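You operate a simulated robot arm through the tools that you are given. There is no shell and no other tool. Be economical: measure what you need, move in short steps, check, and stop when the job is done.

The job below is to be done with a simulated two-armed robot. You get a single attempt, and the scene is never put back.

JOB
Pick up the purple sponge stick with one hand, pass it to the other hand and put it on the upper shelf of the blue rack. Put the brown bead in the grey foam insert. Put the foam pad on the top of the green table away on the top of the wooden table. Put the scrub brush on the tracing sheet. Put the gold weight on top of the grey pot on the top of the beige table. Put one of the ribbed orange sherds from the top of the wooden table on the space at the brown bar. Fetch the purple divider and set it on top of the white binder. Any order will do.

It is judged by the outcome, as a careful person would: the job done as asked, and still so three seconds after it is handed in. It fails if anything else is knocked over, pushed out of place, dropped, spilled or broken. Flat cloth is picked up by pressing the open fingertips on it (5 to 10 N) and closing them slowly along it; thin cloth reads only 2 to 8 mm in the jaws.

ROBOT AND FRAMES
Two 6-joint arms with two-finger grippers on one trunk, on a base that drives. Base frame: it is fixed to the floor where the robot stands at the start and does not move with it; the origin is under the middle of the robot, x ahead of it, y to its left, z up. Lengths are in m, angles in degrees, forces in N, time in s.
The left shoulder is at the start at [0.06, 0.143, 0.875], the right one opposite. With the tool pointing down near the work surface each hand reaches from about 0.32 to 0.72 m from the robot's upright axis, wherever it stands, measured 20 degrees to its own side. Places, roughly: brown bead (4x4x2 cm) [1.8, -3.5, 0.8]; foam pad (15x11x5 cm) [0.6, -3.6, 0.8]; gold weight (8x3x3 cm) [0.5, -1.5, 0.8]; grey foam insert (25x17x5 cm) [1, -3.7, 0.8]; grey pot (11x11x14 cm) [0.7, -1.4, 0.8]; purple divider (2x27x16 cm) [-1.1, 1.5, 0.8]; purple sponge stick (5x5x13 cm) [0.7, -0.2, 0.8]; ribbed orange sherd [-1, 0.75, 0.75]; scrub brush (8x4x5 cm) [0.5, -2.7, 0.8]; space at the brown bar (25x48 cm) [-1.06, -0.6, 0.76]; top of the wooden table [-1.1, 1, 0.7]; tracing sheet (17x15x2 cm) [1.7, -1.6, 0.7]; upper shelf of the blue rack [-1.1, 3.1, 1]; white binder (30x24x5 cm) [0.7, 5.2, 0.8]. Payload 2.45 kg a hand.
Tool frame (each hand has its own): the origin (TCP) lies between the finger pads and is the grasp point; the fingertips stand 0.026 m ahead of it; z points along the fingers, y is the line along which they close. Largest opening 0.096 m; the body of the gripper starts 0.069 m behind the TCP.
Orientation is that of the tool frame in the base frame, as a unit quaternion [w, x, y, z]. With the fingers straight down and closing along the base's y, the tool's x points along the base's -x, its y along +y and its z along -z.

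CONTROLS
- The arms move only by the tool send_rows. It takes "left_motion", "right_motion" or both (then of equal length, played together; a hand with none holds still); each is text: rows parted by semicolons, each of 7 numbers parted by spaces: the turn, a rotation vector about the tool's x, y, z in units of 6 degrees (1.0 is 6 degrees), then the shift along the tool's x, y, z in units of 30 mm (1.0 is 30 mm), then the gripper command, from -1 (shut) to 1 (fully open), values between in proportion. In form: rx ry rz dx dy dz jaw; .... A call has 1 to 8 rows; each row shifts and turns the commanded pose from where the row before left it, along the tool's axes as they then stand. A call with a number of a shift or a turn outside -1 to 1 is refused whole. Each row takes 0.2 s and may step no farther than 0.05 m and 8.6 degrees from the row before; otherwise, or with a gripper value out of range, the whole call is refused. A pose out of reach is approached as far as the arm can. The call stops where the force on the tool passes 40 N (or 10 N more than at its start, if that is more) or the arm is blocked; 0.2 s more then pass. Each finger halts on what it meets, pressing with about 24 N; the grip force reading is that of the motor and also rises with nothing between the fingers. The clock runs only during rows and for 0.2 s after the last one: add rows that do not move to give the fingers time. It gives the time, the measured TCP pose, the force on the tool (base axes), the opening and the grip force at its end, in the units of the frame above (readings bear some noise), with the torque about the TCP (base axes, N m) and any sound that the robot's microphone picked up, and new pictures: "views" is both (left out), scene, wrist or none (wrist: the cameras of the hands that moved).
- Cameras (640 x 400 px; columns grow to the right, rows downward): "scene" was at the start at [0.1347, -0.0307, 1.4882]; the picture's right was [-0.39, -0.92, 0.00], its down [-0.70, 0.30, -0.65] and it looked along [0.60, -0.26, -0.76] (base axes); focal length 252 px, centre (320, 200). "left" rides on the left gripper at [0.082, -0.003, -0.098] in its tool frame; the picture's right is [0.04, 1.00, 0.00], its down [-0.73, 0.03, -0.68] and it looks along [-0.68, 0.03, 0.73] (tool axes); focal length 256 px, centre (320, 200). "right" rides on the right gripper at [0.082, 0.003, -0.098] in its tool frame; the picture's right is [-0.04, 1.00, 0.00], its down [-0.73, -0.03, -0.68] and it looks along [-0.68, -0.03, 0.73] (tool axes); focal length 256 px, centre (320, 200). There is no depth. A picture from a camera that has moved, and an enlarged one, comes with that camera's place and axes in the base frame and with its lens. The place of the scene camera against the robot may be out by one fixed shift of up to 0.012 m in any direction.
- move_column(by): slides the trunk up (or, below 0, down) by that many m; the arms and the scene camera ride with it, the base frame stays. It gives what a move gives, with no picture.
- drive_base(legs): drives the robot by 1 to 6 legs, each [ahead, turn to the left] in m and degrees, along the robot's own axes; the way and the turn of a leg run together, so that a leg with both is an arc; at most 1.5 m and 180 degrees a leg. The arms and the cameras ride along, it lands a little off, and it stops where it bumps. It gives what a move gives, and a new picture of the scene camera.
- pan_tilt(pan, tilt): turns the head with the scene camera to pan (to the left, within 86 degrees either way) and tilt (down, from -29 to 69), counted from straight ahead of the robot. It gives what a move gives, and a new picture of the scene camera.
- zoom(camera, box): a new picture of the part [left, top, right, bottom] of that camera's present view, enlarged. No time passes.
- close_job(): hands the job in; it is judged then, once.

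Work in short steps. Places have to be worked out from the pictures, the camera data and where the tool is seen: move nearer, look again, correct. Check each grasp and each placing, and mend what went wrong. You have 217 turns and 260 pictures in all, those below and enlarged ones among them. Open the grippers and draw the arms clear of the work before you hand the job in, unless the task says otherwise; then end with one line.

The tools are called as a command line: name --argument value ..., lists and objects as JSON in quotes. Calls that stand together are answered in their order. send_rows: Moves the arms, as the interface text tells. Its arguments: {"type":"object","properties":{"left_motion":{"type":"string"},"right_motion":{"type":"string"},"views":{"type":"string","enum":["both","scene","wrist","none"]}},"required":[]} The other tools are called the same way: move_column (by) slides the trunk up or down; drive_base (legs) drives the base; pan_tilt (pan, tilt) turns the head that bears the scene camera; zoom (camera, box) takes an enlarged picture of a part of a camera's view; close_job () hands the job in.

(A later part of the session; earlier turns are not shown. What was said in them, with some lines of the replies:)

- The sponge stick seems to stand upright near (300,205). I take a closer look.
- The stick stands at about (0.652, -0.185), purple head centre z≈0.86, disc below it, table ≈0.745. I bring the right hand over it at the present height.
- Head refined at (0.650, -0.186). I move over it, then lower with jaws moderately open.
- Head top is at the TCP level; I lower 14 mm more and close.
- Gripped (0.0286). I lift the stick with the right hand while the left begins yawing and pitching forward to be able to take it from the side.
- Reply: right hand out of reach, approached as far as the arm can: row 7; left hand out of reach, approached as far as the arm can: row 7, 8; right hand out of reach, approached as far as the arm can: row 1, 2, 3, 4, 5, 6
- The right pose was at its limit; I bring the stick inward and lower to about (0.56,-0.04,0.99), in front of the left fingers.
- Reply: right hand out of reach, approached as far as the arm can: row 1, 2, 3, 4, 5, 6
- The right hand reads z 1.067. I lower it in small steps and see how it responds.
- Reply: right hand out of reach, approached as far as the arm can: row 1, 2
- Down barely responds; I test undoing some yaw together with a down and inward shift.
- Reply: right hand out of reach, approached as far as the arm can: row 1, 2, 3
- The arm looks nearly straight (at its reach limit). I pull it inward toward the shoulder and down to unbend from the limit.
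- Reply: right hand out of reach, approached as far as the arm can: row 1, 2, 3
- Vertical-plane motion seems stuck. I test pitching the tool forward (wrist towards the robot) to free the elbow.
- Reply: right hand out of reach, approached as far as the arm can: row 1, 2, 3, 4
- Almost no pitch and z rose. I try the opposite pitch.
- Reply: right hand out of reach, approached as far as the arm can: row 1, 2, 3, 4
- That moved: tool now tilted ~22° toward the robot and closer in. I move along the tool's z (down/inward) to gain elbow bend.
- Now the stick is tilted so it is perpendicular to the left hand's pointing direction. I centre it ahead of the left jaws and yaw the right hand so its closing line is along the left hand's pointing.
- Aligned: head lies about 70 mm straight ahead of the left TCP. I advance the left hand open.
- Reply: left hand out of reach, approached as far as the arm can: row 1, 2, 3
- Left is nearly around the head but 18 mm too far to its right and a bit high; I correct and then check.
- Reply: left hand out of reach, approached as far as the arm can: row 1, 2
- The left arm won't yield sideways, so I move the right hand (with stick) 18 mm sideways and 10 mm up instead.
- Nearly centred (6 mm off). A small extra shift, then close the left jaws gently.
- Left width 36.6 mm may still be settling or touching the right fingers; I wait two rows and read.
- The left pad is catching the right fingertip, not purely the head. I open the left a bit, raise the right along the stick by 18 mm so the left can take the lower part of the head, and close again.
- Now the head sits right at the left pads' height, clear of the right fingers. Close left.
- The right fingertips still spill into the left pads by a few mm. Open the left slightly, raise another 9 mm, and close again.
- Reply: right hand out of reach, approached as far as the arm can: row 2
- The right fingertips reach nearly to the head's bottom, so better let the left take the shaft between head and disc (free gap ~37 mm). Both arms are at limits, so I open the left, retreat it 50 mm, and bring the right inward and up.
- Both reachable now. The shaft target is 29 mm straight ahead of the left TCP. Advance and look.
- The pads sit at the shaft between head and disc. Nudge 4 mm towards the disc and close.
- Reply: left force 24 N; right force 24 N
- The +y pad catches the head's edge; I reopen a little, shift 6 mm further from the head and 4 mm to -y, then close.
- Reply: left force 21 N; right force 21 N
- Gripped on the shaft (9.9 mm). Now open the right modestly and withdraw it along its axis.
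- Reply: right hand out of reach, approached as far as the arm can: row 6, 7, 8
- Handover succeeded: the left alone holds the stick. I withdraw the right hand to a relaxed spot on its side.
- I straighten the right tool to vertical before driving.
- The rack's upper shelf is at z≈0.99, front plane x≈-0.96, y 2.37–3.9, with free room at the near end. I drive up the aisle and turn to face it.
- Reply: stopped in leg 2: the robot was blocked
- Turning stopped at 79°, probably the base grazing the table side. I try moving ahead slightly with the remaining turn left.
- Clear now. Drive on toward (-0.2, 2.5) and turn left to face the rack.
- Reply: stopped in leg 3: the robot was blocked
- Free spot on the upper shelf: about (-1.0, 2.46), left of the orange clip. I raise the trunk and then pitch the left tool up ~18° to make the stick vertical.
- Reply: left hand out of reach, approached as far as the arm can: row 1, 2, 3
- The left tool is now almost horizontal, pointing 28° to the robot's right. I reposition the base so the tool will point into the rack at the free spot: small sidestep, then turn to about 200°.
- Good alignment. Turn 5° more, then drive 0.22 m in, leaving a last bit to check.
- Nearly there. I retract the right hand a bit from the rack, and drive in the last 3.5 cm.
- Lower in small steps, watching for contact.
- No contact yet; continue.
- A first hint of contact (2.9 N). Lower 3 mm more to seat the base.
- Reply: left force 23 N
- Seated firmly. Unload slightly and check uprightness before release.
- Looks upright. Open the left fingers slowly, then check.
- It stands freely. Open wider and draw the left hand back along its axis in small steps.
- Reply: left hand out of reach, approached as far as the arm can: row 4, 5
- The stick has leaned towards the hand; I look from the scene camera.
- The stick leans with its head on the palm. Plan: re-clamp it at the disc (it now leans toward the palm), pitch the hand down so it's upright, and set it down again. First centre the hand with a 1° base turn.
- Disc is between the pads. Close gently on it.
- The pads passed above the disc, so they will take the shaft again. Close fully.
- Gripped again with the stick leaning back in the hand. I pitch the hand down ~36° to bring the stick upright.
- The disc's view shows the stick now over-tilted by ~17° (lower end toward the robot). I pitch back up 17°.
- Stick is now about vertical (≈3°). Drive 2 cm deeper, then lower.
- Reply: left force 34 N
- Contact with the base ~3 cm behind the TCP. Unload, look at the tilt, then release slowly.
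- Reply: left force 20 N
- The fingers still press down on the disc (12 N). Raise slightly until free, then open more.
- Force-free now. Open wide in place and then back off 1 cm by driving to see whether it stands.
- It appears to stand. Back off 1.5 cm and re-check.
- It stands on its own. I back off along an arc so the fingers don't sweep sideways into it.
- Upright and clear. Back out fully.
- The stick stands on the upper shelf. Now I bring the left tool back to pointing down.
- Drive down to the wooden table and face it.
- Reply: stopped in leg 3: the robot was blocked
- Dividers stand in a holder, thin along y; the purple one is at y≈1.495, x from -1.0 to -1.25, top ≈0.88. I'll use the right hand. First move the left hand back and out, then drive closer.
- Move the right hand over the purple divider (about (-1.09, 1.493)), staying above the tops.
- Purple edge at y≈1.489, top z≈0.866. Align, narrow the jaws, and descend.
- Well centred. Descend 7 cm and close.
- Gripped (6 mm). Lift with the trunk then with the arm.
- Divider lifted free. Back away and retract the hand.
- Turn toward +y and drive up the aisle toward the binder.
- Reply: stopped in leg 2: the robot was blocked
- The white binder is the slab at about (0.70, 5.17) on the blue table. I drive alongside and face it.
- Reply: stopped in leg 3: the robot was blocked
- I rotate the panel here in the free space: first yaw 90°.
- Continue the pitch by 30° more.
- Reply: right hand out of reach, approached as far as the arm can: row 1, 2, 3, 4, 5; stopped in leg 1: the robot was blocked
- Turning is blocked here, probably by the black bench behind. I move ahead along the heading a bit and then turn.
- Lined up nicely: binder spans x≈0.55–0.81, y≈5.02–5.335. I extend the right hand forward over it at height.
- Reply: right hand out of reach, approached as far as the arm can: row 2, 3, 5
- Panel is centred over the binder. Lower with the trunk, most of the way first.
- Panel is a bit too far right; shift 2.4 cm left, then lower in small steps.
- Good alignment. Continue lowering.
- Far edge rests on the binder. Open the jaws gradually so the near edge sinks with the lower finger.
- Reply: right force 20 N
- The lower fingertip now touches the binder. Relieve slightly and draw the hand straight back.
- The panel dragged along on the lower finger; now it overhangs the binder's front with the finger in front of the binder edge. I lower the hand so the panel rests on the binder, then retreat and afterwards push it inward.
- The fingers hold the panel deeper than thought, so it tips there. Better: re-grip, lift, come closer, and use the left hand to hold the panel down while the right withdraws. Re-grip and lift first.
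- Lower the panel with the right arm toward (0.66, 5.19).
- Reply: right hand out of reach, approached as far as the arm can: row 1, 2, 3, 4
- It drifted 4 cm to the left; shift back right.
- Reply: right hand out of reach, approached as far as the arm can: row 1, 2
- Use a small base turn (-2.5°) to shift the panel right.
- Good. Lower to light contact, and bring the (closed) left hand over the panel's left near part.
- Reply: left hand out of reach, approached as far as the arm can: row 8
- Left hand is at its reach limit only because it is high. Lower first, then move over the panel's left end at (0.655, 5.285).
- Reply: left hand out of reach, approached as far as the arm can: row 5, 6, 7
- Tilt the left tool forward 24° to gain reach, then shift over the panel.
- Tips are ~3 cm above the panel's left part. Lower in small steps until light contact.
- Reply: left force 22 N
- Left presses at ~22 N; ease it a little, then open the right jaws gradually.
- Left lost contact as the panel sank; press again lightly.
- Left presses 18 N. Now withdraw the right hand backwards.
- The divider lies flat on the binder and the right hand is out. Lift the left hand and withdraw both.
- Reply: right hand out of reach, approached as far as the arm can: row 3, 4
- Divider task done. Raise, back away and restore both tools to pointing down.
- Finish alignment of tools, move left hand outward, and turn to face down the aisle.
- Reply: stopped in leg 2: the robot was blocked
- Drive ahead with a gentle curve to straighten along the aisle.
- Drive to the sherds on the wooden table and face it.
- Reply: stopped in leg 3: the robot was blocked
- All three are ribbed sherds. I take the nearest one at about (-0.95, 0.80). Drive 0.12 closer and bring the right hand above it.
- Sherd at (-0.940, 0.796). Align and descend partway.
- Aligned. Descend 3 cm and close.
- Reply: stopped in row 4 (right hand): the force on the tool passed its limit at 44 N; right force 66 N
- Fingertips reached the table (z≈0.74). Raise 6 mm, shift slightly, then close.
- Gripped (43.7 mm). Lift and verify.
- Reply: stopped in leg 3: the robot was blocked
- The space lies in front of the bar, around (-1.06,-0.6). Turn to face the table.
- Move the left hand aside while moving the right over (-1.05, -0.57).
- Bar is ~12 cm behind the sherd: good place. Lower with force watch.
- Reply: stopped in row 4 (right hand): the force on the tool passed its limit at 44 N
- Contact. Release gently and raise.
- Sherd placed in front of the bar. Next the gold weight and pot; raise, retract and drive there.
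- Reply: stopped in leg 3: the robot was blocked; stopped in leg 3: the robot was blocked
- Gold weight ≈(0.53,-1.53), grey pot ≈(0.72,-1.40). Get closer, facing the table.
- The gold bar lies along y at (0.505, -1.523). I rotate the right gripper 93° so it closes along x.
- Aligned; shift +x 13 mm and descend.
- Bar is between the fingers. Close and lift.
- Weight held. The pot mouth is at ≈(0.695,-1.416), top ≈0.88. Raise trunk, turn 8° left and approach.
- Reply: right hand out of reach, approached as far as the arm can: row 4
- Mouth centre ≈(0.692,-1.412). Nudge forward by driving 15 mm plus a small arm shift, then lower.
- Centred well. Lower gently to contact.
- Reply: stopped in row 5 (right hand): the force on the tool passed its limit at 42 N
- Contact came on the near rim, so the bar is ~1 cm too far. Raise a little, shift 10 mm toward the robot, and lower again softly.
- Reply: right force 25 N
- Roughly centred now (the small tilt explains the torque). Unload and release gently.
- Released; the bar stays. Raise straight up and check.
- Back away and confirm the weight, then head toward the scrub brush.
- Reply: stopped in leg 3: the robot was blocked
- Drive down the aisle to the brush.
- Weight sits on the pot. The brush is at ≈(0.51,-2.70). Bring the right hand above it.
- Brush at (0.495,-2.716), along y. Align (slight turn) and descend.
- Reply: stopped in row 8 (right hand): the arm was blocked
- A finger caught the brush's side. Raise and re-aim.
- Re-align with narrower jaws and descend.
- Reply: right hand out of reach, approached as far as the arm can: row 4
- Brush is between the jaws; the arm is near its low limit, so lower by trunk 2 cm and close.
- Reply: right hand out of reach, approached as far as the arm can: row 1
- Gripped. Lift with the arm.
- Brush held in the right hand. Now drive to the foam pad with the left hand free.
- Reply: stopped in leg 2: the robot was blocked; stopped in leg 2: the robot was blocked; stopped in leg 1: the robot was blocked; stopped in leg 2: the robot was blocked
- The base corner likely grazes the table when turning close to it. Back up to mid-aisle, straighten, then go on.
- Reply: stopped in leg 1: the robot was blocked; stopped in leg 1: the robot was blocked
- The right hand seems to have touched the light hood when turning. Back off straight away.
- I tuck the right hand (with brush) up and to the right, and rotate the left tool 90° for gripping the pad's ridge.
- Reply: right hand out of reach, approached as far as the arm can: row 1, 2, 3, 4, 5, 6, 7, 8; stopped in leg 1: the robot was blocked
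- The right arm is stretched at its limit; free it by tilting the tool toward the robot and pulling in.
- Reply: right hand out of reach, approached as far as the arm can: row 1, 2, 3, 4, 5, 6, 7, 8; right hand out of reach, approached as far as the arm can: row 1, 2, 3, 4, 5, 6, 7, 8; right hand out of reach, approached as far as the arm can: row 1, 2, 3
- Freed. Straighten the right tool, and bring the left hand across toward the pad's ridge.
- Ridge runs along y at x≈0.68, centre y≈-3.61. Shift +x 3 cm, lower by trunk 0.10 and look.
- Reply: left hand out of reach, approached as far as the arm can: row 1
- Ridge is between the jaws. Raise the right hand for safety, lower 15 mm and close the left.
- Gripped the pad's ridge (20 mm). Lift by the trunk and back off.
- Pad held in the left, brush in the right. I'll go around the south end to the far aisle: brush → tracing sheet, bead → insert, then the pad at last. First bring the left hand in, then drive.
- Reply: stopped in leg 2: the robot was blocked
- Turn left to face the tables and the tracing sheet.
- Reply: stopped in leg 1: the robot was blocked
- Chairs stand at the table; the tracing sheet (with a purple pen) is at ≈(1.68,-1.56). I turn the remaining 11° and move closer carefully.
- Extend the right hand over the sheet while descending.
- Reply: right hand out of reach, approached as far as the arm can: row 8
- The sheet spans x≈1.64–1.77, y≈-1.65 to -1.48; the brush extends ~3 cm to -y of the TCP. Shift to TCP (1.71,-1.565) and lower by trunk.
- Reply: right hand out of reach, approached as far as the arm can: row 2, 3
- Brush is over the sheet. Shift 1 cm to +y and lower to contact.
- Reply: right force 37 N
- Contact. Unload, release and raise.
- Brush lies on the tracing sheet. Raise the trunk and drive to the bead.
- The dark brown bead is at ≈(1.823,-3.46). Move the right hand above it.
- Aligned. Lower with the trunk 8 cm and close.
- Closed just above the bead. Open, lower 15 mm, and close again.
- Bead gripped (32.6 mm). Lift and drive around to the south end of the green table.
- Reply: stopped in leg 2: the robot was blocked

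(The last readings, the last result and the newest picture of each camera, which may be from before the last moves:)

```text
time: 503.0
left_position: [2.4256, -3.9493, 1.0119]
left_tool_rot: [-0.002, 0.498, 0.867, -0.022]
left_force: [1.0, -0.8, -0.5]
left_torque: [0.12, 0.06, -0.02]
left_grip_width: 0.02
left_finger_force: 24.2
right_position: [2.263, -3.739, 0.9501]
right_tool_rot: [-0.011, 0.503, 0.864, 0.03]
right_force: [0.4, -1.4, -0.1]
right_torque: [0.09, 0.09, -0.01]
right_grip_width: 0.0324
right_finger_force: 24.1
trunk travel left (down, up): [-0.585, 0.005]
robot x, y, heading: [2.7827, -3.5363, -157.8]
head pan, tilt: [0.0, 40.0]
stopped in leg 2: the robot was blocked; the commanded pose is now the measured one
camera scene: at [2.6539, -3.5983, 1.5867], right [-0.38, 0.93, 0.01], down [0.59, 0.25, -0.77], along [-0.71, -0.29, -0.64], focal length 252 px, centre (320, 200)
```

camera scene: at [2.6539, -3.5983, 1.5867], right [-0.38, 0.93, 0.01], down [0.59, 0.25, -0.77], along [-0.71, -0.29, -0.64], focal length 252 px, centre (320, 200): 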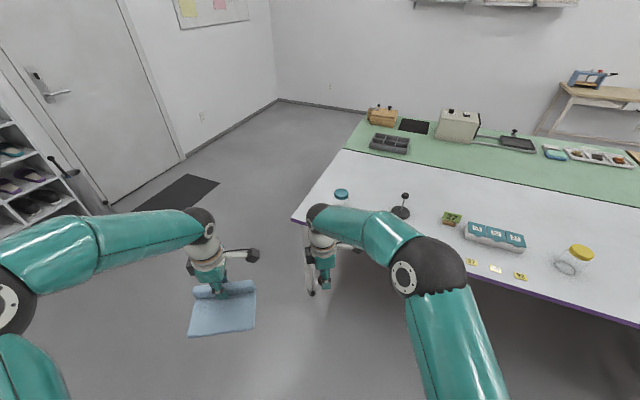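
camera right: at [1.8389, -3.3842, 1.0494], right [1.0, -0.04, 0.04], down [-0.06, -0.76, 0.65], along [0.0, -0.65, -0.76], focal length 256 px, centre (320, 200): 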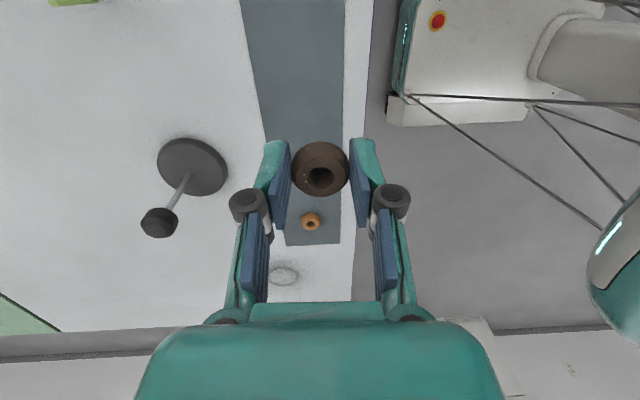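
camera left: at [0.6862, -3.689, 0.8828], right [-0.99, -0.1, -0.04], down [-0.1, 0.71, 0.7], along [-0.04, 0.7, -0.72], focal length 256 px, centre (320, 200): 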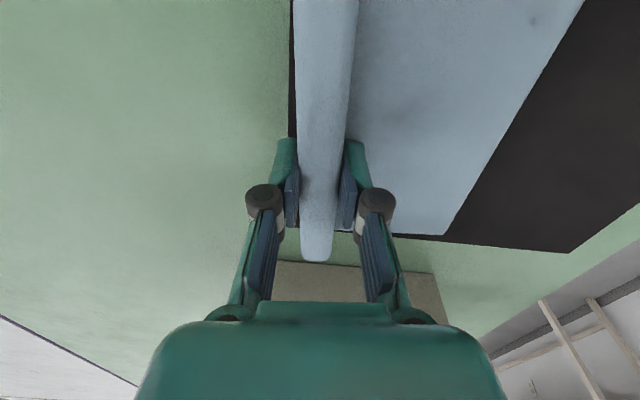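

drive_base --legs '[[0.2, 33], [0.2, 33], [0.68, 0], [0.4, -45], [0.4, -45], [0.8, 0]]'

```text
time: 519.0
left_position: [0.6834, -5.1994, 1.0113]
left_tool_rot: [-0.003, 0.676, 0.737, -0.022]
left_force: [0.3, -0.6, -1.6]
left_torque: [0.01, -0.03, 0.01]
left_grip_width: 0.02
left_finger_force: 23.8
right_position: [0.6256, -4.9379, 0.9484]
right_tool_rot: [-0.003, 0.681, 0.731, 0.03]
right_force: [0.4, -0.2, 0.1]
right_torque: [-0.02, -0.02, 0.01]
right_grip_width: 0.0325
right_finger_force: 24.2
trunk travel left (down, up): [-0.585, 0.005]
robot x, y, heading: [1.1814, -4.9952, 176.8]
head pan, tilt: [0.0, 40.0]
camera scene: at [1.0381, -4.9839, 1.5863], right [0.05, 1.0, 0.0], down [0.64, -0.03, -0.77], along [-0.76, 0.04, -0.64], focal length 252 px, centre (320, 200)
```

scene: 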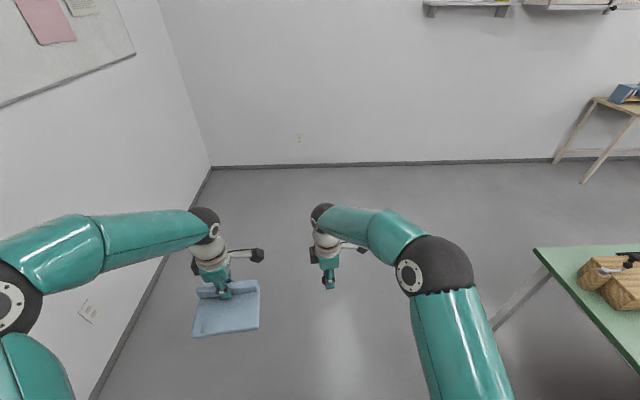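

drive_base --legs '[[-0.1, 0], [0.25, -44], [0.25, -44], [0.16, 0]]'

```text
time: 524.6
left_position: [0.7556, -4.1756, 1.0126]
left_tool_rot: [-0.016, 0.998, 0.065, -0.016]
left_force: [-0.3, 0.4, -0.1]
left_torque: [-0.03, 0.02, 0.01]
left_grip_width: 0.0201
left_finger_force: 23.8
right_position: [1.0153, -4.1069, 0.9475]
right_tool_rot: [0.02, 0.998, 0.059, 0.021]
right_force: [0.8, 0.2, -0.2]
right_torque: [-0.04, 0.09, 0.0]
right_grip_width: 0.0318
right_finger_force: 23.8
trunk travel left (down, up): [-0.585, 0.005]
robot x, y, heading: [0.9275, -4.6656, 87.2]
head pan, tilt: [0.0, 40.0]
stopped in leg 3: the robot was blocked; the commanded pose is now the measured one
camera scene: at [0.94, -4.5184, 1.5859], right [1.0, -0.05, 0.0], down [-0.03, -0.64, -0.76], along [0.03, 0.76, -0.65], focal length 252 px, centre (320, 200)
```

scene: 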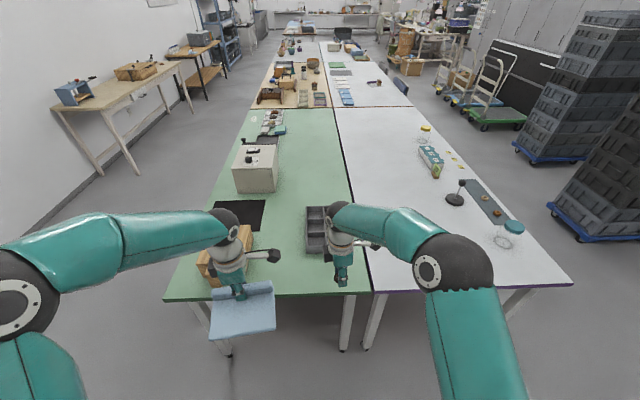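

Drive 0.19 m closer so the right hand reaches the insert's near pockets.

drive_base --legs '[[0.19, 0]]'

send_rows --right_motion "0 0 0 0 -0.8 0.2 -0.6;0 0 0 0 -0.8 0.3 -0.6;0 0 0 0 0 0.5 -0.6;0 0 0 0 0 0 -0.6" --views "wrist"

```text
time: 526.1
left_position: [0.7643, -3.9852, 1.0123]
left_tool_rot: [-0.016, 0.998, 0.064, -0.014]
left_force: [-0.2, 0.9, -0.5]
left_torque: [-0.05, 0.07, -0.02]
left_grip_width: 0.0198
left_finger_force: 24.0
right_position: [1.0231, -3.9186, 0.9493]
right_tool_rot: [0.019, 0.998, 0.057, 0.022]
right_force: [-0.3, -0.1, 0.1]
right_torque: [0.0, -0.03, -0.02]
right_grip_width: 0.0317
right_finger_force: 23.8
trunk travel left (down, up): [-0.585, 0.005]
robot x, y, heading: [0.9349, -4.4748, 87.0]
head pan, tilt: [0.0, 40.0]
camera scene: at [0.9455, -4.33, 1.5861], right [1.0, -0.05, 0.0], down [-0.03, -0.64, -0.76], along [0.04, 0.76, -0.64], focal length 252 px, centre (320, 200)
```

scene: 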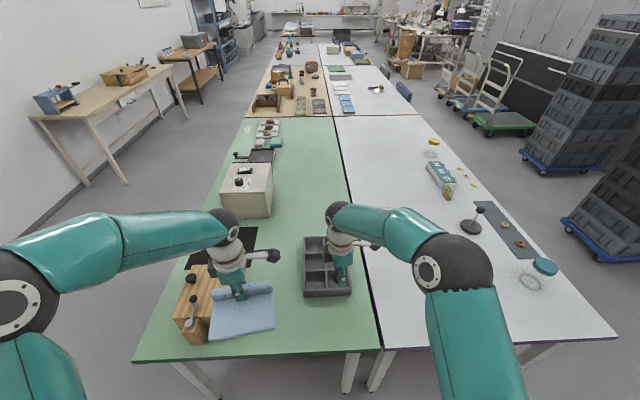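

```text
time: 527.1
left_position: [0.7648, -3.9885, 1.014]
left_tool_rot: [-0.017, 0.998, 0.063, -0.014]
left_force: [0.9, 0.5, -1.5]
left_torque: [0.06, 0.02, -0.01]
left_grip_width: 0.0199
left_finger_force: 23.8
right_position: [1.0174, -3.8718, 0.9185]
right_tool_rot: [0.019, 0.998, 0.057, 0.022]
right_force: [-0.4, 0.9, 0.1]
right_torque: [-0.01, 0.03, 0.0]
right_grip_width: 0.0322
right_finger_force: 23.7
trunk travel left (down, up): [-0.585, 0.005]
robot x, y, heading: [0.9339, -4.4792, 87.2]
head pan, tilt: [0.0, 40.0]
camera right: at [1.0943, -3.8624, 1.0197], right [0.07, -1.0, 0.04], down [-0.76, -0.03, 0.65], along [-0.64, -0.08, -0.76], focal length 256 px, centre (320, 200)
```

right: 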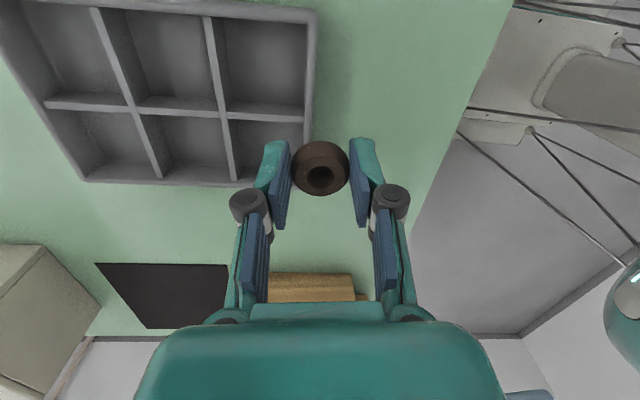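

Target pocket (south-east) centre ≈(1.035,-3.826). Move over it and descend with the arm, then look.

send_rows --right_motion "0 0 0 0.4 -0.7 0 -0.6;0 0 0 0.37 -0.76 0 -0.6;0 0 0 0 0 0.7 -0.6;0 0 0 0 0 0.7 -0.6;0 0 0 0 0 0.6 -0.6;0 0 0 0 0 0 -0.6" --views "wrist"

```text
time: 528.5
left_position: [0.764, -3.9875, 1.0124]
left_tool_rot: [-0.018, 0.998, 0.064, -0.014]
left_force: [-0.1, -0.2, -0.5]
left_torque: [0.0, 0.0, 0.0]
left_grip_width: 0.0201
left_finger_force: 24.2
right_position: [1.0399, -3.8291, 0.8575]
right_tool_rot: [0.018, 0.998, 0.058, 0.022]
right_force: [-0.5, -0.6, 0.3]
right_torque: [0.02, 0.02, 0.0]
right_grip_width: 0.0322
right_finger_force: 23.9
trunk travel left (down, up): [-0.585, 0.005]
robot x, y, heading: [0.9346, -4.4794, 86.7]
head pan, tilt: [0.0, 40.0]
camera right: at [1.1169, -3.8188, 0.9582], right [0.07, -1.0, 0.04], down [-0.76, -0.03, 0.65], along [-0.64, -0.08, -0.76], focal length 256 px, centre (320, 200)
```

right: 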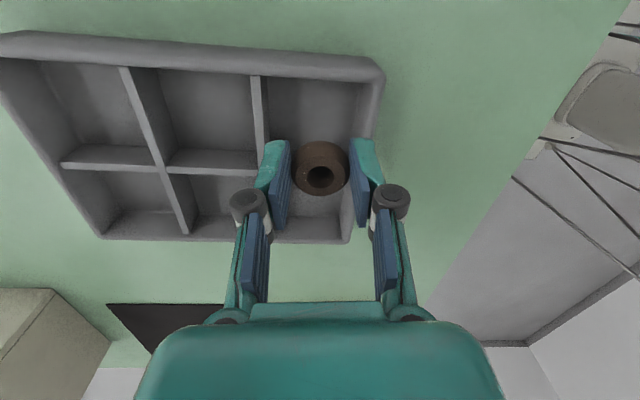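

Shift 12 mm in -x, then lower by trunk into the pocket.

send_rows --right_motion "0 0 0 -0.4 0 0 -0.6;0 0 0 0 0 0 -0.6" --views "none"

move_column --by -0.05

move_column --by -0.012

move_column --by -0.008

zoom --camera "right" --box '[160, 20, 480, 240]'

```text
time: 529.1
left_position: [0.7646, -3.9883, 1.012]
left_tool_rot: [-0.017, 0.998, 0.064, -0.015]
left_force: [0.0, 0.5, -0.8]
left_torque: [0.01, 0.01, 0.02]
left_grip_width: 0.0201
left_finger_force: 23.6
right_position: [1.0294, -3.8305, 0.8571]
right_tool_rot: [0.019, 0.998, 0.058, 0.022]
right_force: [0.2, 0.0, -0.4]
right_torque: [0.04, 0.0, -0.02]
right_grip_width: 0.0325
right_finger_force: 24.3
trunk travel left (down, up): [-0.585, 0.005]
robot x, y, heading: [0.9353, -4.4783, 86.8]
head pan, tilt: [0.0, 40.0]
```

```text
time: 530.1
left_position: [0.7624, -3.9871, 0.9639]
left_tool_rot: [-0.017, 0.998, 0.064, -0.013]
left_force: [0.2, -0.5, -0.9]
left_torque: [0.01, 0.01, 0.02]
left_grip_width: 0.02
left_finger_force: 23.8
right_position: [1.0291, -3.8303, 0.8069]
right_tool_rot: [0.018, 0.998, 0.057, 0.022]
right_force: [-1.0, -0.7, 0.1]
right_torque: [-0.03, 0.0, 0.01]
right_grip_width: 0.0323
right_finger_force: 24.1
trunk travel left (down, up): [-0.535, 0.055]
robot x, y, heading: [0.9365, -4.4799, 87.2]
head pan, tilt: [0.0, 40.0]
```

```text
time: 530.7
left_position: [0.7637, -3.9871, 0.9514]
left_tool_rot: [-0.017, 0.998, 0.063, -0.014]
left_force: [-0.5, 0.1, -0.4]
left_torque: [0.0, 0.0, 0.03]
left_grip_width: 0.0201
left_finger_force: 23.8
right_position: [1.0294, -3.8309, 0.7946]
right_tool_rot: [0.018, 0.998, 0.057, 0.022]
right_force: [-0.1, 0.7, -0.6]
right_torque: [0.05, 0.0, -0.02]
right_grip_width: 0.0321
right_finger_force: 24.4
trunk travel left (down, up): [-0.523, 0.067]
robot x, y, heading: [0.9381, -4.4797, 86.8]
head pan, tilt: [0.0, 40.0]
```

```text
time: 531.2
left_position: [0.765, -3.987, 0.9427]
left_tool_rot: [-0.016, 0.998, 0.063, -0.014]
left_force: [0.1, -0.3, -0.4]
left_torque: [-0.01, 0.0, 0.05]
left_grip_width: 0.0199
left_finger_force: 24.4
right_position: [1.0291, -3.8312, 0.7869]
right_tool_rot: [0.018, 0.998, 0.057, 0.022]
right_force: [-0.1, -0.6, -0.5]
right_torque: [-0.02, 0.01, -0.01]
right_grip_width: 0.0323
right_finger_force: 24.2
trunk travel left (down, up): [-0.515, 0.075]
robot x, y, heading: [0.9366, -4.4783, 87.2]
head pan, tilt: [0.0, 40.0]
```

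```text
1.82 times, centred on (320, 130) of right
camera zoom: at [1.1055, -3.821, 0.8884], right [0.07, -1.0, 0.04], down [-0.76, -0.03, 0.65], along [-0.64, -0.08, -0.76], focal length 465 px, centre (320, 327)
```

zoom: 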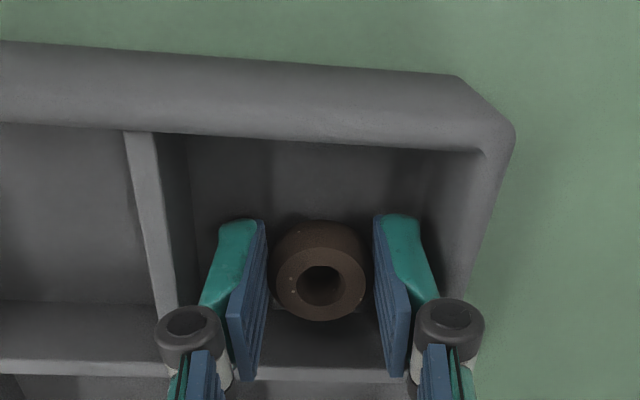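

The bead is inside the pocket. Lower to touch and release.

move_column --by -0.006

send_rows --right_motion "0 0 0 0 0 0 -0.3;0 0 0 0 0 0 -0.15;0 0 0 0 0 0 -0.05;0 0 0 0 0 0 -0.05" --views "none"

move_column --by 0.08

zoom --camera "right" --box '[160, 20, 480, 240]'

```text
time: 531.8
left_position: [0.7648, -3.9885, 0.9369]
left_tool_rot: [-0.017, 0.998, 0.063, -0.014]
left_force: [-0.2, -1.0, -1.1]
left_torque: [-0.01, -0.02, -0.03]
left_grip_width: 0.0199
left_finger_force: 23.7
right_position: [1.0294, -3.8307, 0.7809]
right_tool_rot: [0.017, 0.998, 0.058, 0.022]
right_force: [-0.6, 0.6, -0.1]
right_torque: [0.04, -0.04, -0.01]
right_grip_width: 0.0322
right_finger_force: 24.3
trunk travel left (down, up): [-0.509, 0.081]
robot x, y, heading: [0.9355, -4.4768, 87.0]
head pan, tilt: [0.0, 40.0]
```

```text
time: 532.8
left_position: [0.7653, -3.9874, 0.9373]
left_tool_rot: [-0.017, 0.998, 0.065, -0.014]
left_force: [0.1, 0.4, -0.8]
left_torque: [0.01, 0.02, 0.01]
left_grip_width: 0.0198
left_finger_force: 24.2
right_position: [1.03, -3.8314, 0.7814]
right_tool_rot: [0.018, 0.998, 0.057, 0.021]
right_force: [-0.7, 1.4, 0.7]
right_torque: [-0.03, 0.02, -0.01]
right_grip_width: 0.0419
right_finger_force: 0.0
trunk travel left (down, up): [-0.509, 0.081]
robot x, y, heading: [0.9349, -4.4786, 86.9]
head pan, tilt: [0.0, 40.0]
```

```text
time: 534.0
left_position: [0.7651, -3.9872, 1.0172]
left_tool_rot: [-0.017, 0.998, 0.064, -0.014]
left_force: [-0.2, -0.5, -0.2]
left_torque: [-0.01, -0.03, -0.04]
left_grip_width: 0.02
left_finger_force: 24.2
right_position: [1.0287, -3.8309, 0.8611]
right_tool_rot: [0.019, 0.998, 0.058, 0.022]
right_force: [-0.4, -0.3, -0.5]
right_torque: [0.0, 0.04, 0.01]
right_grip_width: 0.0458
right_finger_force: 0.0
trunk travel left (down, up): [-0.589, 0.001]
robot x, y, heading: [0.9387, -4.4782, 86.9]
head pan, tilt: [0.0, 40.0]
```

```text
1.82 times, centred on (320, 130) of right
camera zoom: at [1.1055, -3.8205, 0.9622], right [0.07, -1.0, 0.04], down [-0.76, -0.03, 0.65], along [-0.64, -0.08, -0.76], focal length 465 px, centre (320, 327)
```

zoom: 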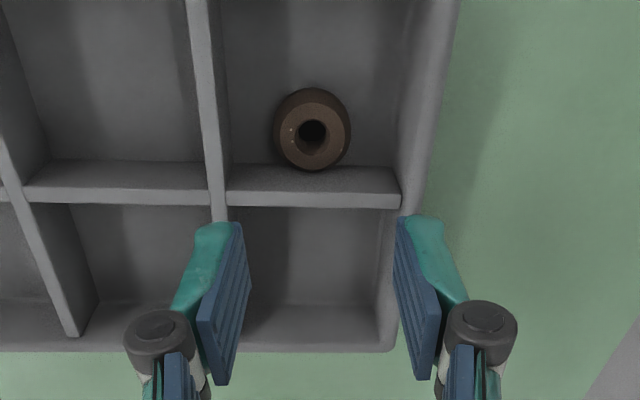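

Bead is in the insert. Now carry the pad to the wooden table: back out and go round.

send_rows --right_motion "0 0 0 0 0 -0.9 0;0 0 0 0 0 -0.9 0;0 0 0 0 0 -0.9 0" --views "none"

drive_base --legs '[[-0.5, 0], [0.25, 46], [0.25, 46], [0.5, 0], [0.25, -45], [0.25, -45]]'

```text
time: 534.8
left_position: [0.7635, -3.9879, 1.0173]
left_tool_rot: [-0.017, 0.998, 0.063, -0.014]
left_force: [-0.2, 0.3, 0.3]
left_torque: [0.03, 0.0, 0.01]
left_grip_width: 0.0199
left_finger_force: 24.3
right_position: [1.0243, -3.8278, 0.9422]
right_tool_rot: [0.019, 0.998, 0.058, 0.023]
right_force: [0.6, -0.2, 0.5]
right_torque: [0.03, 0.01, 0.01]
right_grip_width: 0.0479
right_finger_force: 0.0
trunk travel left (down, up): [-0.589, 0.001]
robot x, y, heading: [0.9332, -4.476, 87.2]
head pan, tilt: [0.0, 40.0]
```

```text
time: 540.2
left_position: [0.3526, -4.5341, 1.0174]
left_tool_rot: [-0.01, 0.895, 0.447, -0.019]
left_force: [-0.6, -0.5, -0.6]
left_torque: [0.01, -0.04, -0.01]
left_grip_width: 0.0201
left_finger_force: 23.7
right_position: [0.4209, -4.2351, 0.9408]
right_tool_rot: [0.011, 0.897, 0.441, 0.03]
right_force: [-0.2, -0.1, 0.2]
right_torque: [0.01, -0.04, -0.01]
right_grip_width: 0.048
right_finger_force: 0.0
trunk travel left (down, up): [-0.589, 0.001]
robot x, y, heading: [0.8513, -4.7265, 134.6]
head pan, tilt: [0.0, 40.0]
stopped in leg 2: the robot was blocked; the commanded pose is now the measured one
camera scene: at [0.7491, -4.6257, 1.5902], right [0.71, 0.71, 0.0], down [0.46, -0.45, -0.77], along [-0.54, 0.54, -0.64], focal length 252 px, centre (320, 200)
```

scene: 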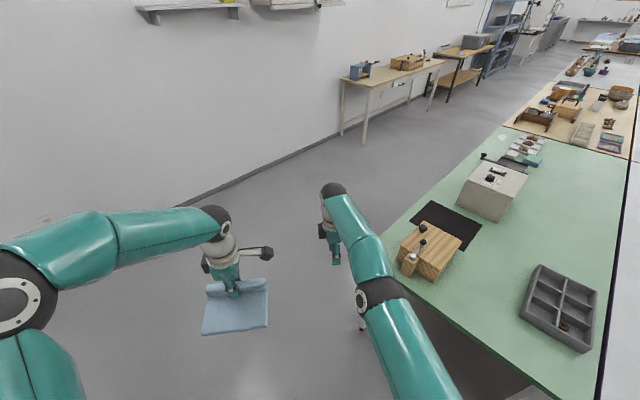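

drive_base --legs '[[0.3, 45], [0.45, 0], [0.3, -45], [0.3, -44], [1.5, 0], [1.5, 0]]'

```text
time: 541.7
left_position: [0.2436, -4.6142, 1.0238]
left_tool_rot: [-0.011, 0.824, 0.566, -0.022]
left_force: [-0.6, 1.2, 0.5]
left_torque: [-0.01, -0.02, 0.0]
left_grip_width: 0.02
left_finger_force: 24.1
right_position: [0.2178, -4.3066, 0.9502]
right_tool_rot: [0.001, 0.828, 0.561, 0.026]
right_force: [-0.5, 0.3, 0.3]
right_torque: [0.02, -0.01, 0.03]
right_grip_width: 0.0478
right_finger_force: 0.1
trunk travel left (down, up): [-0.589, 0.001]
robot x, y, heading: [0.7771, -4.6555, 152.4]
head pan, tilt: [0.0, 40.0]
stopped in leg 1: the robot was blocked; the commanded pose is now the measured one
camera scene: at [0.646, -4.5872, 1.5908], right [0.46, 0.89, 0.0], down [0.57, -0.3, -0.77], along [-0.68, 0.36, -0.64], focal length 252 px, centre (320, 200)
```

scene: 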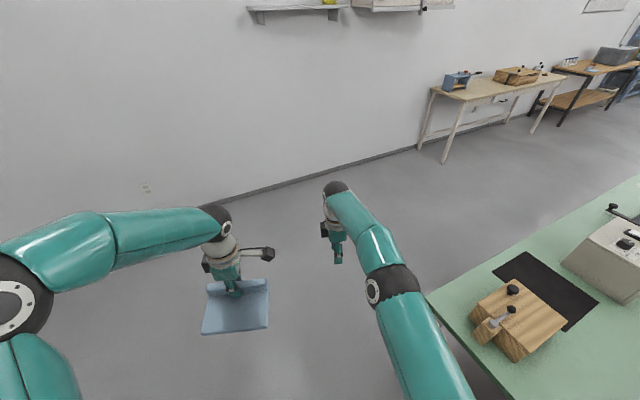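

drive_base --legs '[[-0.3, 15], [0.95, 12], [0.3, -45], [0.3, -45], [1.5, 0], [1.3, 0]]'

```text
time: 543.0
left_position: [0.358, -4.7232, 1.0251]
left_tool_rot: [-0.012, 0.792, 0.609, -0.024]
left_force: [1.2, -1.2, 0.1]
left_torque: [0.09, 0.09, -0.02]
left_grip_width: 0.0201
left_finger_force: 23.9
right_position: [0.3, -4.4206, 0.9527]
right_tool_rot: [-0.001, 0.796, 0.604, 0.029]
right_force: [1.4, -0.3, 2.0]
right_torque: [0.08, 0.07, 0.01]
right_grip_width: 0.0481
right_finger_force: 0.1
trunk travel left (down, up): [-0.589, 0.001]
robot x, y, heading: [0.8894, -4.6986, 157.8]
head pan, tilt: [0.0, 40.0]
stopped in leg 1: the robot was blocked; the commanded pose is now the measured one
camera scene: at [0.7572, -4.6495, 1.5907], right [0.38, 0.92, 0.0], down [0.59, -0.24, -0.77], along [-0.71, 0.29, -0.64], focal length 252 px, centre (320, 200)
```

scene: 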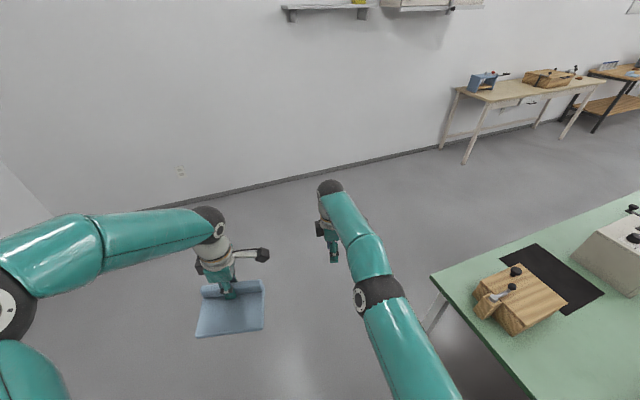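

Wider arcs work more reliably; use those to round the corner into the west aisle.

drive_base --legs '[[0.5, 22], [0.05, 0], [0.5, -45], [0.5, -45], [1.5, 0], [1.4, 0]]'

```text
time: 544.8
left_position: [0.1758, -4.7425, 1.0273]
left_tool_rot: [-0.011, 0.743, 0.669, -0.025]
left_force: [-1.9, -0.1, -1.4]
left_torque: [-0.08, -0.15, 0.02]
left_grip_width: 0.0201
left_finger_force: 23.6
right_position: [0.0661, -4.4512, 0.9582]
right_tool_rot: [-0.005, 0.746, 0.666, 0.026]
right_force: [-0.5, 0.4, -1.9]
right_torque: [-0.03, -0.11, -0.03]
right_grip_width: 0.048
right_finger_force: 0.0
trunk travel left (down, up): [-0.589, 0.001]
robot x, y, heading: [0.6955, -4.6342, 168.1]
head pan, tilt: [0.0, 40.0]
stopped in leg 1: the robot was blocked; the commanded pose is now the measured one
camera scene: at [0.5492, -4.6028, 1.5903], right [0.21, 0.98, 0.0], down [0.63, -0.14, -0.76], along [-0.75, 0.16, -0.64], focal length 252 px, centre (320, 200)
```

scene: 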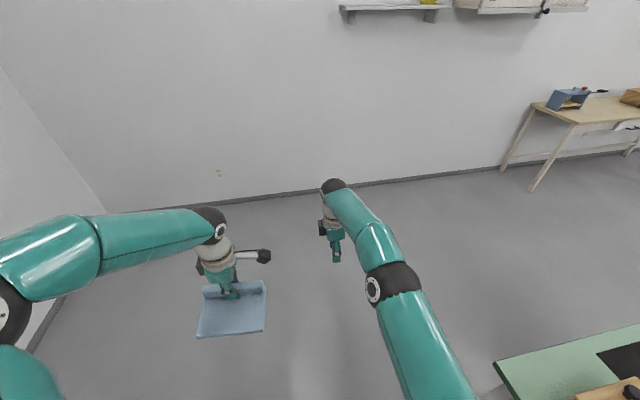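

The stalls occur when an arm is stretched out; tuck the right hand in first, then drive.

send_rows --right_motion "0 0 0 0.3 0.7 0.3 0;0 0 0 0.4 0.8 0.2 0;0 0 0 0.5 0.9 0 0;0 0 0 0.5 0.9 0 0;0 0 0 0.5 0.9 0 0;0 0 0 0.5 0.9 0 0;0 0 0 0.5 0.9 0 0;0 0 0 0.4 0.8 0 0" --views "none"

drive_base --legs '[[0.3, 12], [0.5, -45], [0.5, -45], [1.5, 0], [1.4, 0]]'

```text
time: 546.6
left_position: [0.1801, -4.7426, 1.0301]
left_tool_rot: [-0.013, 0.743, 0.669, -0.026]
left_force: [0.2, 0.4, -0.5]
left_torque: [-0.01, 0.07, -0.04]
left_grip_width: 0.02
left_finger_force: 23.6
right_position: [0.2839, -4.3662, 0.9554]
right_tool_rot: [-0.006, 0.746, 0.665, 0.024]
right_force: [0.4, 0.4, 0.3]
right_torque: [0.01, 0.03, -0.01]
right_grip_width: 0.0482
right_finger_force: 0.1
trunk travel left (down, up): [-0.589, 0.001]
robot x, y, heading: [0.6968, -4.6351, 167.8]
head pan, tilt: [0.0, 40.0]
```

```text
time: 567.8
left_position: [-0.2943, -0.5243, 1.0284]
left_tool_rot: [-0.025, 0.999, 0.037, -0.012]
left_force: [0.0, 0.0, -1.0]
left_torque: [0.01, -0.04, 0.0]
left_grip_width: 0.0201
left_finger_force: 24.5
right_position: [0.0931, -0.5628, 0.9559]
right_tool_rot: [0.011, 0.999, 0.03, 0.023]
right_force: [0.3, -0.4, 0.3]
right_torque: [-0.01, 0.01, 0.0]
right_grip_width: 0.0482
right_finger_force: 0.0
trunk travel left (down, up): [-0.589, 0.001]
robot x, y, heading: [-0.0955, -1.0121, 87.9]
head pan, tilt: [0.0, 40.0]
camera scene: at [-0.0879, -0.8653, 1.5903], right [1.0, -0.04, 0.0], down [-0.02, -0.64, -0.77], along [0.03, 0.76, -0.64], focal length 252 px, centre (320, 200)
```

scene: 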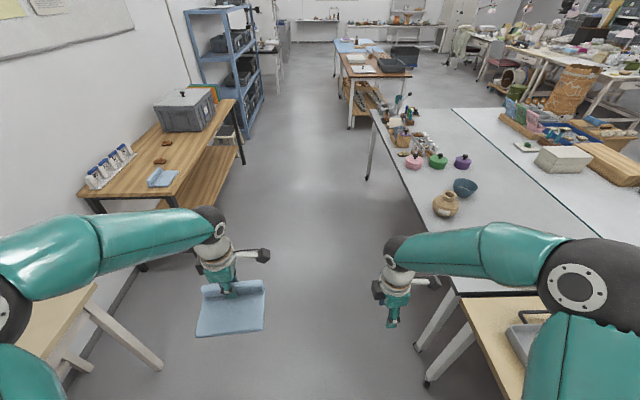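

Nearly there. Drive up and turn to face the wooden table, aiming to put the pad at about (-0.97,0.69), clear of the sherds.

drive_base --legs '[[1.5, 0], [0.3, 46], [0.3, 45]]'

```text
time: 580.1
left_position: [-0.9073, 0.7234, 1.0287]
left_tool_rot: [-0.01, 0.685, 0.728, -0.026]
left_force: [-0.3, -0.9, -1.3]
left_torque: [0.04, -0.02, 0.01]
left_grip_width: 0.0202
left_finger_force: 24.1
right_position: [-0.8652, 1.1104, 0.9576]
right_tool_rot: [-0.008, 0.689, 0.724, 0.025]
right_force: [-0.2, -1.4, 0.0]
right_torque: [0.04, -0.05, -0.03]
right_grip_width: 0.048
right_finger_force: 0.1
trunk travel left (down, up): [-0.589, 0.001]
robot x, y, heading: [-0.4117, 0.9691, 179.6]
head pan, tilt: [0.0, 40.0]
stopped in leg 3: the robot was blocked; the commanded pose is now the measured one
camera scene: at [-0.5575, 0.9684, 1.5899], right [0.01, 1.0, 0.0], down [0.65, 0.0, -0.76], along [-0.76, 0.01, -0.65], focal length 252 px, centre (320, 200)
```

scene: 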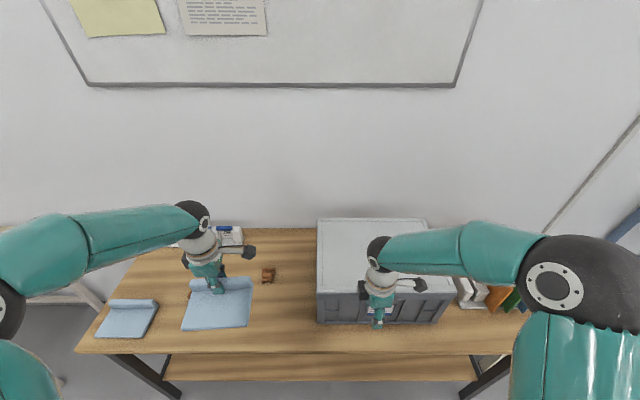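

Extend the left hand slightly to (-0.98,0.70) and retract the right hand, then lower with the trunk.

send_rows --left_motion "0 0 0 -0.15 -0.7 0 -1;0 0 0 -0.15 -0.7 0 -1;0 0 0 -0.1 -0.6 0 -1;0 0 0 -0.1 -0.5 0 -1;0 0 0 0 0 0 -1" --right_motion "0 0 0 0.3 0.9 -0.5 0;0 0 0 0.3 0.9 -0.5 0;0 0 0 0.3 0.9 -0.5 0;0 0 0 0 0.5 0 0;0 0 0 0 0 0 0" --views "none"

move_column --by -0.18

zoom --camera "scene" --box '[80, 130, 320, 330]'

```text
time: 581.3
left_position: [-0.9765, 0.7068, 1.0351]
left_tool_rot: [-0.01, 0.685, 0.728, -0.027]
left_force: [-0.4, -0.7, -0.9]
left_torque: [0.03, 0.03, 0.0]
left_grip_width: 0.02
left_finger_force: 23.9
right_position: [-0.7694, 1.1436, 1.0038]
right_tool_rot: [-0.009, 0.689, 0.724, 0.024]
right_force: [0.2, 0.6, 0.3]
right_torque: [0.0, -0.02, 0.04]
right_grip_width: 0.0479
right_finger_force: 0.1
trunk travel left (down, up): [-0.589, 0.001]
robot x, y, heading: [-0.4127, 0.9701, 179.8]
head pan, tilt: [0.0, 40.0]
```

```text
time: 583.3
left_position: [-0.9764, 0.7066, 0.8544]
left_tool_rot: [-0.01, 0.685, 0.728, -0.027]
left_force: [0.8, 0.1, -1.0]
left_torque: [-0.02, 0.03, -0.01]
left_grip_width: 0.02
left_finger_force: 23.7
right_position: [-0.7698, 1.1444, 0.824]
right_tool_rot: [-0.007, 0.688, 0.725, 0.023]
right_force: [0.2, -0.5, 0.1]
right_torque: [0.01, 0.03, -0.02]
right_grip_width: 0.0481
right_finger_force: 0.0
trunk travel left (down, up): [-0.409, 0.181]
robot x, y, heading: [-0.4134, 0.9672, 179.5]
head pan, tilt: [0.0, 40.0]
```

```text
2.00 times, centred on (200, 230) of scene
camera zoom: at [-0.5533, 0.972, 1.4105], right [0.01, 1.0, 0.0], down [0.64, 0.0, -0.77], along [-0.77, 0.01, -0.64], focal length 503 px, centre (560, 140)
```

zoom: 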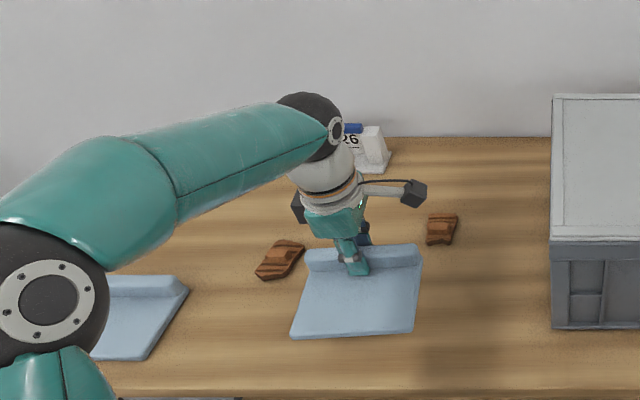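

Good clearance. Nudge 1.5 cm further in and lower to contact.

send_rows --left_motion "0 0 0 0.15 -0.5 0 -1;0 0 0 0 0 0 -1" --views "none"

move_column --by -0.06

move_column --by -0.007

move_column --by -0.005

```text
time: 583.9
left_position: [-0.9913, 0.7097, 0.8553]
left_tool_rot: [-0.011, 0.684, 0.729, -0.027]
left_force: [-1.0, -0.2, -1.7]
left_torque: [-0.02, 0.01, -0.02]
left_grip_width: 0.0199
left_finger_force: 24.0
right_position: [-0.7699, 1.1436, 0.8234]
right_tool_rot: [-0.007, 0.689, 0.725, 0.025]
right_force: [-0.2, -0.6, -0.5]
right_torque: [0.03, -0.02, 0.01]
right_grip_width: 0.048
right_finger_force: 0.0
trunk travel left (down, up): [-0.409, 0.181]
robot x, y, heading: [-0.4134, 0.9708, 179.7]
head pan, tilt: [0.0, 40.0]
```

```text
time: 584.9
left_position: [-0.992, 0.7098, 0.7966]
left_tool_rot: [-0.01, 0.685, 0.728, -0.027]
left_force: [-0.3, -0.2, 0.1]
left_torque: [0.03, 0.01, 0.03]
left_grip_width: 0.0199
left_finger_force: 23.9
right_position: [-0.7694, 1.1438, 0.765]
right_tool_rot: [-0.008, 0.689, 0.724, 0.024]
right_force: [1.1, -0.3, 0.2]
right_torque: [0.02, 0.01, -0.01]
right_grip_width: 0.0482
right_finger_force: 0.1
trunk travel left (down, up): [-0.349, 0.241]
robot x, y, heading: [-0.4068, 0.9718, 179.4]
head pan, tilt: [0.0, 40.0]
```

```text
time: 585.4
left_position: [-0.992, 0.7084, 0.7899]
left_tool_rot: [-0.01, 0.684, 0.729, -0.028]
left_force: [0.2, -0.3, -0.7]
left_torque: [-0.01, 0.02, -0.01]
left_grip_width: 0.0201
left_finger_force: 24.0
right_position: [-0.7688, 1.1431, 0.7574]
right_tool_rot: [-0.008, 0.689, 0.724, 0.025]
right_force: [0.3, -0.3, 1.0]
right_torque: [-0.01, -0.02, 0.03]
right_grip_width: 0.0482
right_finger_force: 0.2
trunk travel left (down, up): [-0.342, 0.248]
robot x, y, heading: [-0.4121, 0.97, 179.5]
head pan, tilt: [0.0, 40.0]
```

```text
time: 586.0
left_position: [-0.9914, 0.7097, 0.7853]
left_tool_rot: [-0.011, 0.685, 0.728, -0.027]
left_force: [-1.9, -0.8, 5.7]
left_torque: [-0.06, -0.49, -0.04]
left_grip_width: 0.0202
left_finger_force: 24.2
right_position: [-0.7697, 1.1428, 0.753]
right_tool_rot: [-0.007, 0.688, 0.725, 0.024]
right_force: [0.1, -0.7, 0.5]
right_torque: [0.0, 0.05, 0.01]
right_grip_width: 0.048
right_finger_force: 0.1
trunk travel left (down, up): [-0.337, 0.253]
robot x, y, heading: [-0.4142, 0.9745, 179.5]
head pan, tilt: [0.0, 40.0]
```

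Contact. Lower 3 mm more, release, and raise.

move_column --by -0.003

send_rows --left_motion "0 0 0 0 0 0 -0.5;0 0 0 0 0 0 -0.3;0 0 0 0 0 0 0;0 0 0 0 0 0 0.1;0 0 0 0 0 0 0.1" --views "none"

move_column --by 0.2

drive_base --legs '[[-0.2, 0]]'

```text
time: 586.5
left_position: [-0.9921, 0.7101, 0.7837]
left_tool_rot: [-0.012, 0.684, 0.729, -0.029]
left_force: [-4.7, -0.6, 14.0]
left_torque: [0.05, -0.61, -0.06]
left_grip_width: 0.0205
left_finger_force: 23.8
right_position: [-0.7698, 1.1427, 0.7507]
right_tool_rot: [-0.008, 0.689, 0.724, 0.024]
right_force: [-0.3, 0.3, 0.2]
right_torque: [-0.05, 0.0, -0.02]
right_grip_width: 0.0481
right_finger_force: 0.1
trunk travel left (down, up): [-0.334, 0.256]
robot x, y, heading: [-0.4115, 0.9724, 179.6]
head pan, tilt: [0.0, 40.0]
```

```text
time: 587.7
left_position: [-0.9919, 0.7087, 0.7815]
left_tool_rot: [-0.01, 0.685, 0.728, -0.027]
left_force: [-0.7, -0.9, 1.7]
left_torque: [0.02, -0.03, 0.02]
left_grip_width: 0.0526
left_finger_force: 0.1
right_position: [-0.77, 1.1441, 0.7487]
right_tool_rot: [-0.007, 0.688, 0.725, 0.024]
right_force: [0.0, -0.2, -0.7]
right_torque: [-0.02, -0.04, 0.03]
right_grip_width: 0.0481
right_finger_force: 0.0
trunk travel left (down, up): [-0.334, 0.256]
robot x, y, heading: [-0.4095, 0.9713, 179.4]
head pan, tilt: [0.0, 40.0]
```

```text
time: 589.9
left_position: [-0.9918, 0.7091, 0.9805]
left_tool_rot: [-0.009, 0.685, 0.728, -0.027]
left_force: [0.0, -0.6, 0.2]
left_torque: [0.02, 0.03, -0.01]
left_grip_width: 0.053
left_finger_force: 0.0
right_position: [-0.7713, 1.1428, 0.9488]
right_tool_rot: [-0.009, 0.689, 0.725, 0.024]
right_force: [0.3, -0.5, 0.2]
right_torque: [-0.01, -0.01, 0.0]
right_grip_width: 0.0479
right_finger_force: 0.0
trunk travel left (down, up): [-0.534, 0.056]
robot x, y, heading: [-0.4078, 0.9663, 179.7]
head pan, tilt: [0.0, 40.0]
```

```text
time: 591.5
left_position: [-0.789, 0.7083, 0.9823]
left_tool_rot: [-0.011, 0.684, 0.729, -0.028]
left_force: [0.0, -0.3, -0.6]
left_torque: [0.0, 0.03, -0.04]
left_grip_width: 0.0527
left_finger_force: 0.1
right_position: [-0.5665, 1.1407, 0.9488]
right_tool_rot: [-0.008, 0.689, 0.724, 0.024]
right_force: [0.2, -0.8, -0.3]
right_torque: [0.02, 0.0, -0.01]
right_grip_width: 0.048
right_finger_force: 0.2
trunk travel left (down, up): [-0.534, 0.056]
robot x, y, heading: [-0.2125, 0.9691, 179.5]
head pan, tilt: [0.0, 40.0]
camera scene: at [-0.3491, 0.9705, 1.5356], right [0.01, 1.0, 0.0], down [0.64, 0.0, -0.77], along [-0.77, 0.0, -0.64], focal length 252 px, centre (320, 200)
```

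scene: 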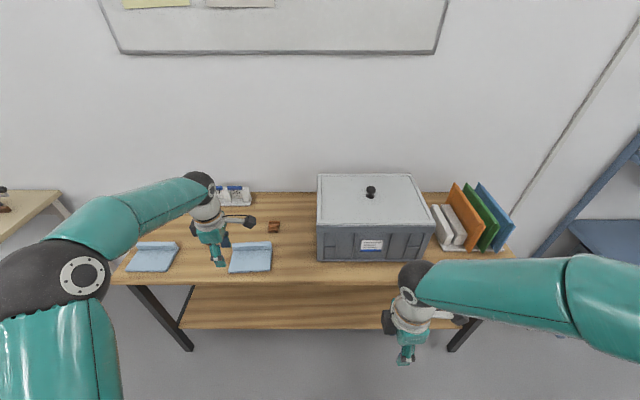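

Pad placed. Quick check of the rack stick and the pot before handing in.

pan_tilt --pan -60 --tilt 20

zoom --camera "scene" --box '[100, 80, 400, 300]'

```text
time: 592.8
left_position: [-0.7885, 0.7082, 0.9822]
left_tool_rot: [-0.011, 0.684, 0.729, -0.028]
left_force: [-0.6, -0.3, -0.1]
left_torque: [-0.02, -0.01, 0.0]
left_grip_width: 0.053
left_finger_force: 0.0
right_position: [-0.5682, 1.141, 0.9494]
right_tool_rot: [-0.007, 0.689, 0.725, 0.024]
right_force: [0.2, 0.0, 0.3]
right_torque: [0.02, -0.01, 0.0]
right_grip_width: 0.0479
right_finger_force: 0.1
trunk travel left (down, up): [-0.534, 0.056]
robot x, y, heading: [-0.2076, 0.9694, 179.7]
head pan, tilt: [-60.0, 20.0]
camera scene: at [-0.3121, 1.0509, 1.5668], right [0.87, 0.5, 0.0], down [0.17, -0.3, -0.94], along [-0.47, 0.82, -0.34], focal length 252 px, centre (320, 200)
```

scene: 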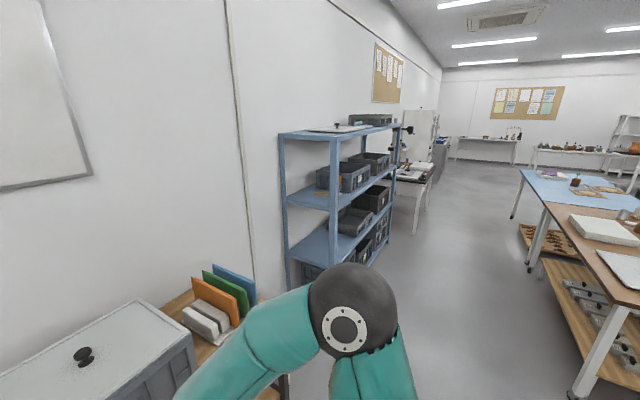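

```text
1.82 times, centred on (250, 190) of scene
camera zoom: at [-0.3121, 1.0509, 1.5668], right [0.87, 0.5, 0.0], down [0.17, -0.3, -0.94], along [-0.47, 0.82, -0.34], focal length 458 px, centre (447, 218)
```

zoom: 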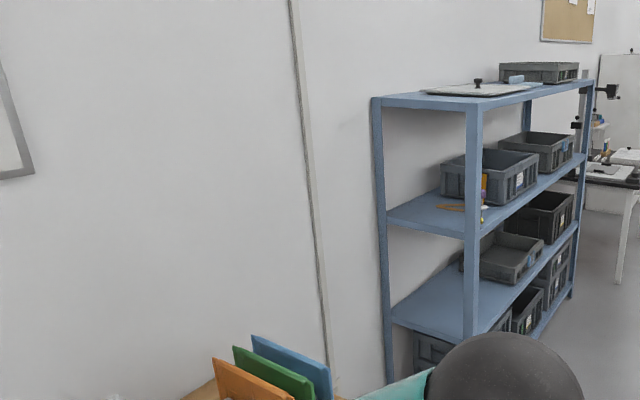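

The stick still stands on the rack's upper shelf, the other placements were seen in position, and both hands are open and clear. I hand in.

close_job

```text
The job is handed in.
```

I handed the job in with all seven items where you asked, each checked by camera after I released it. The scrub brush got bumped about 2 cm before I picked it up. My right hand, holding the brush, may also have touched the light hood on the green table; in the next picture it looked undisturbed. I got only a partial last look at the sponge stick, and did not look again at the gold weight, brush, bead or divider just before handing in.
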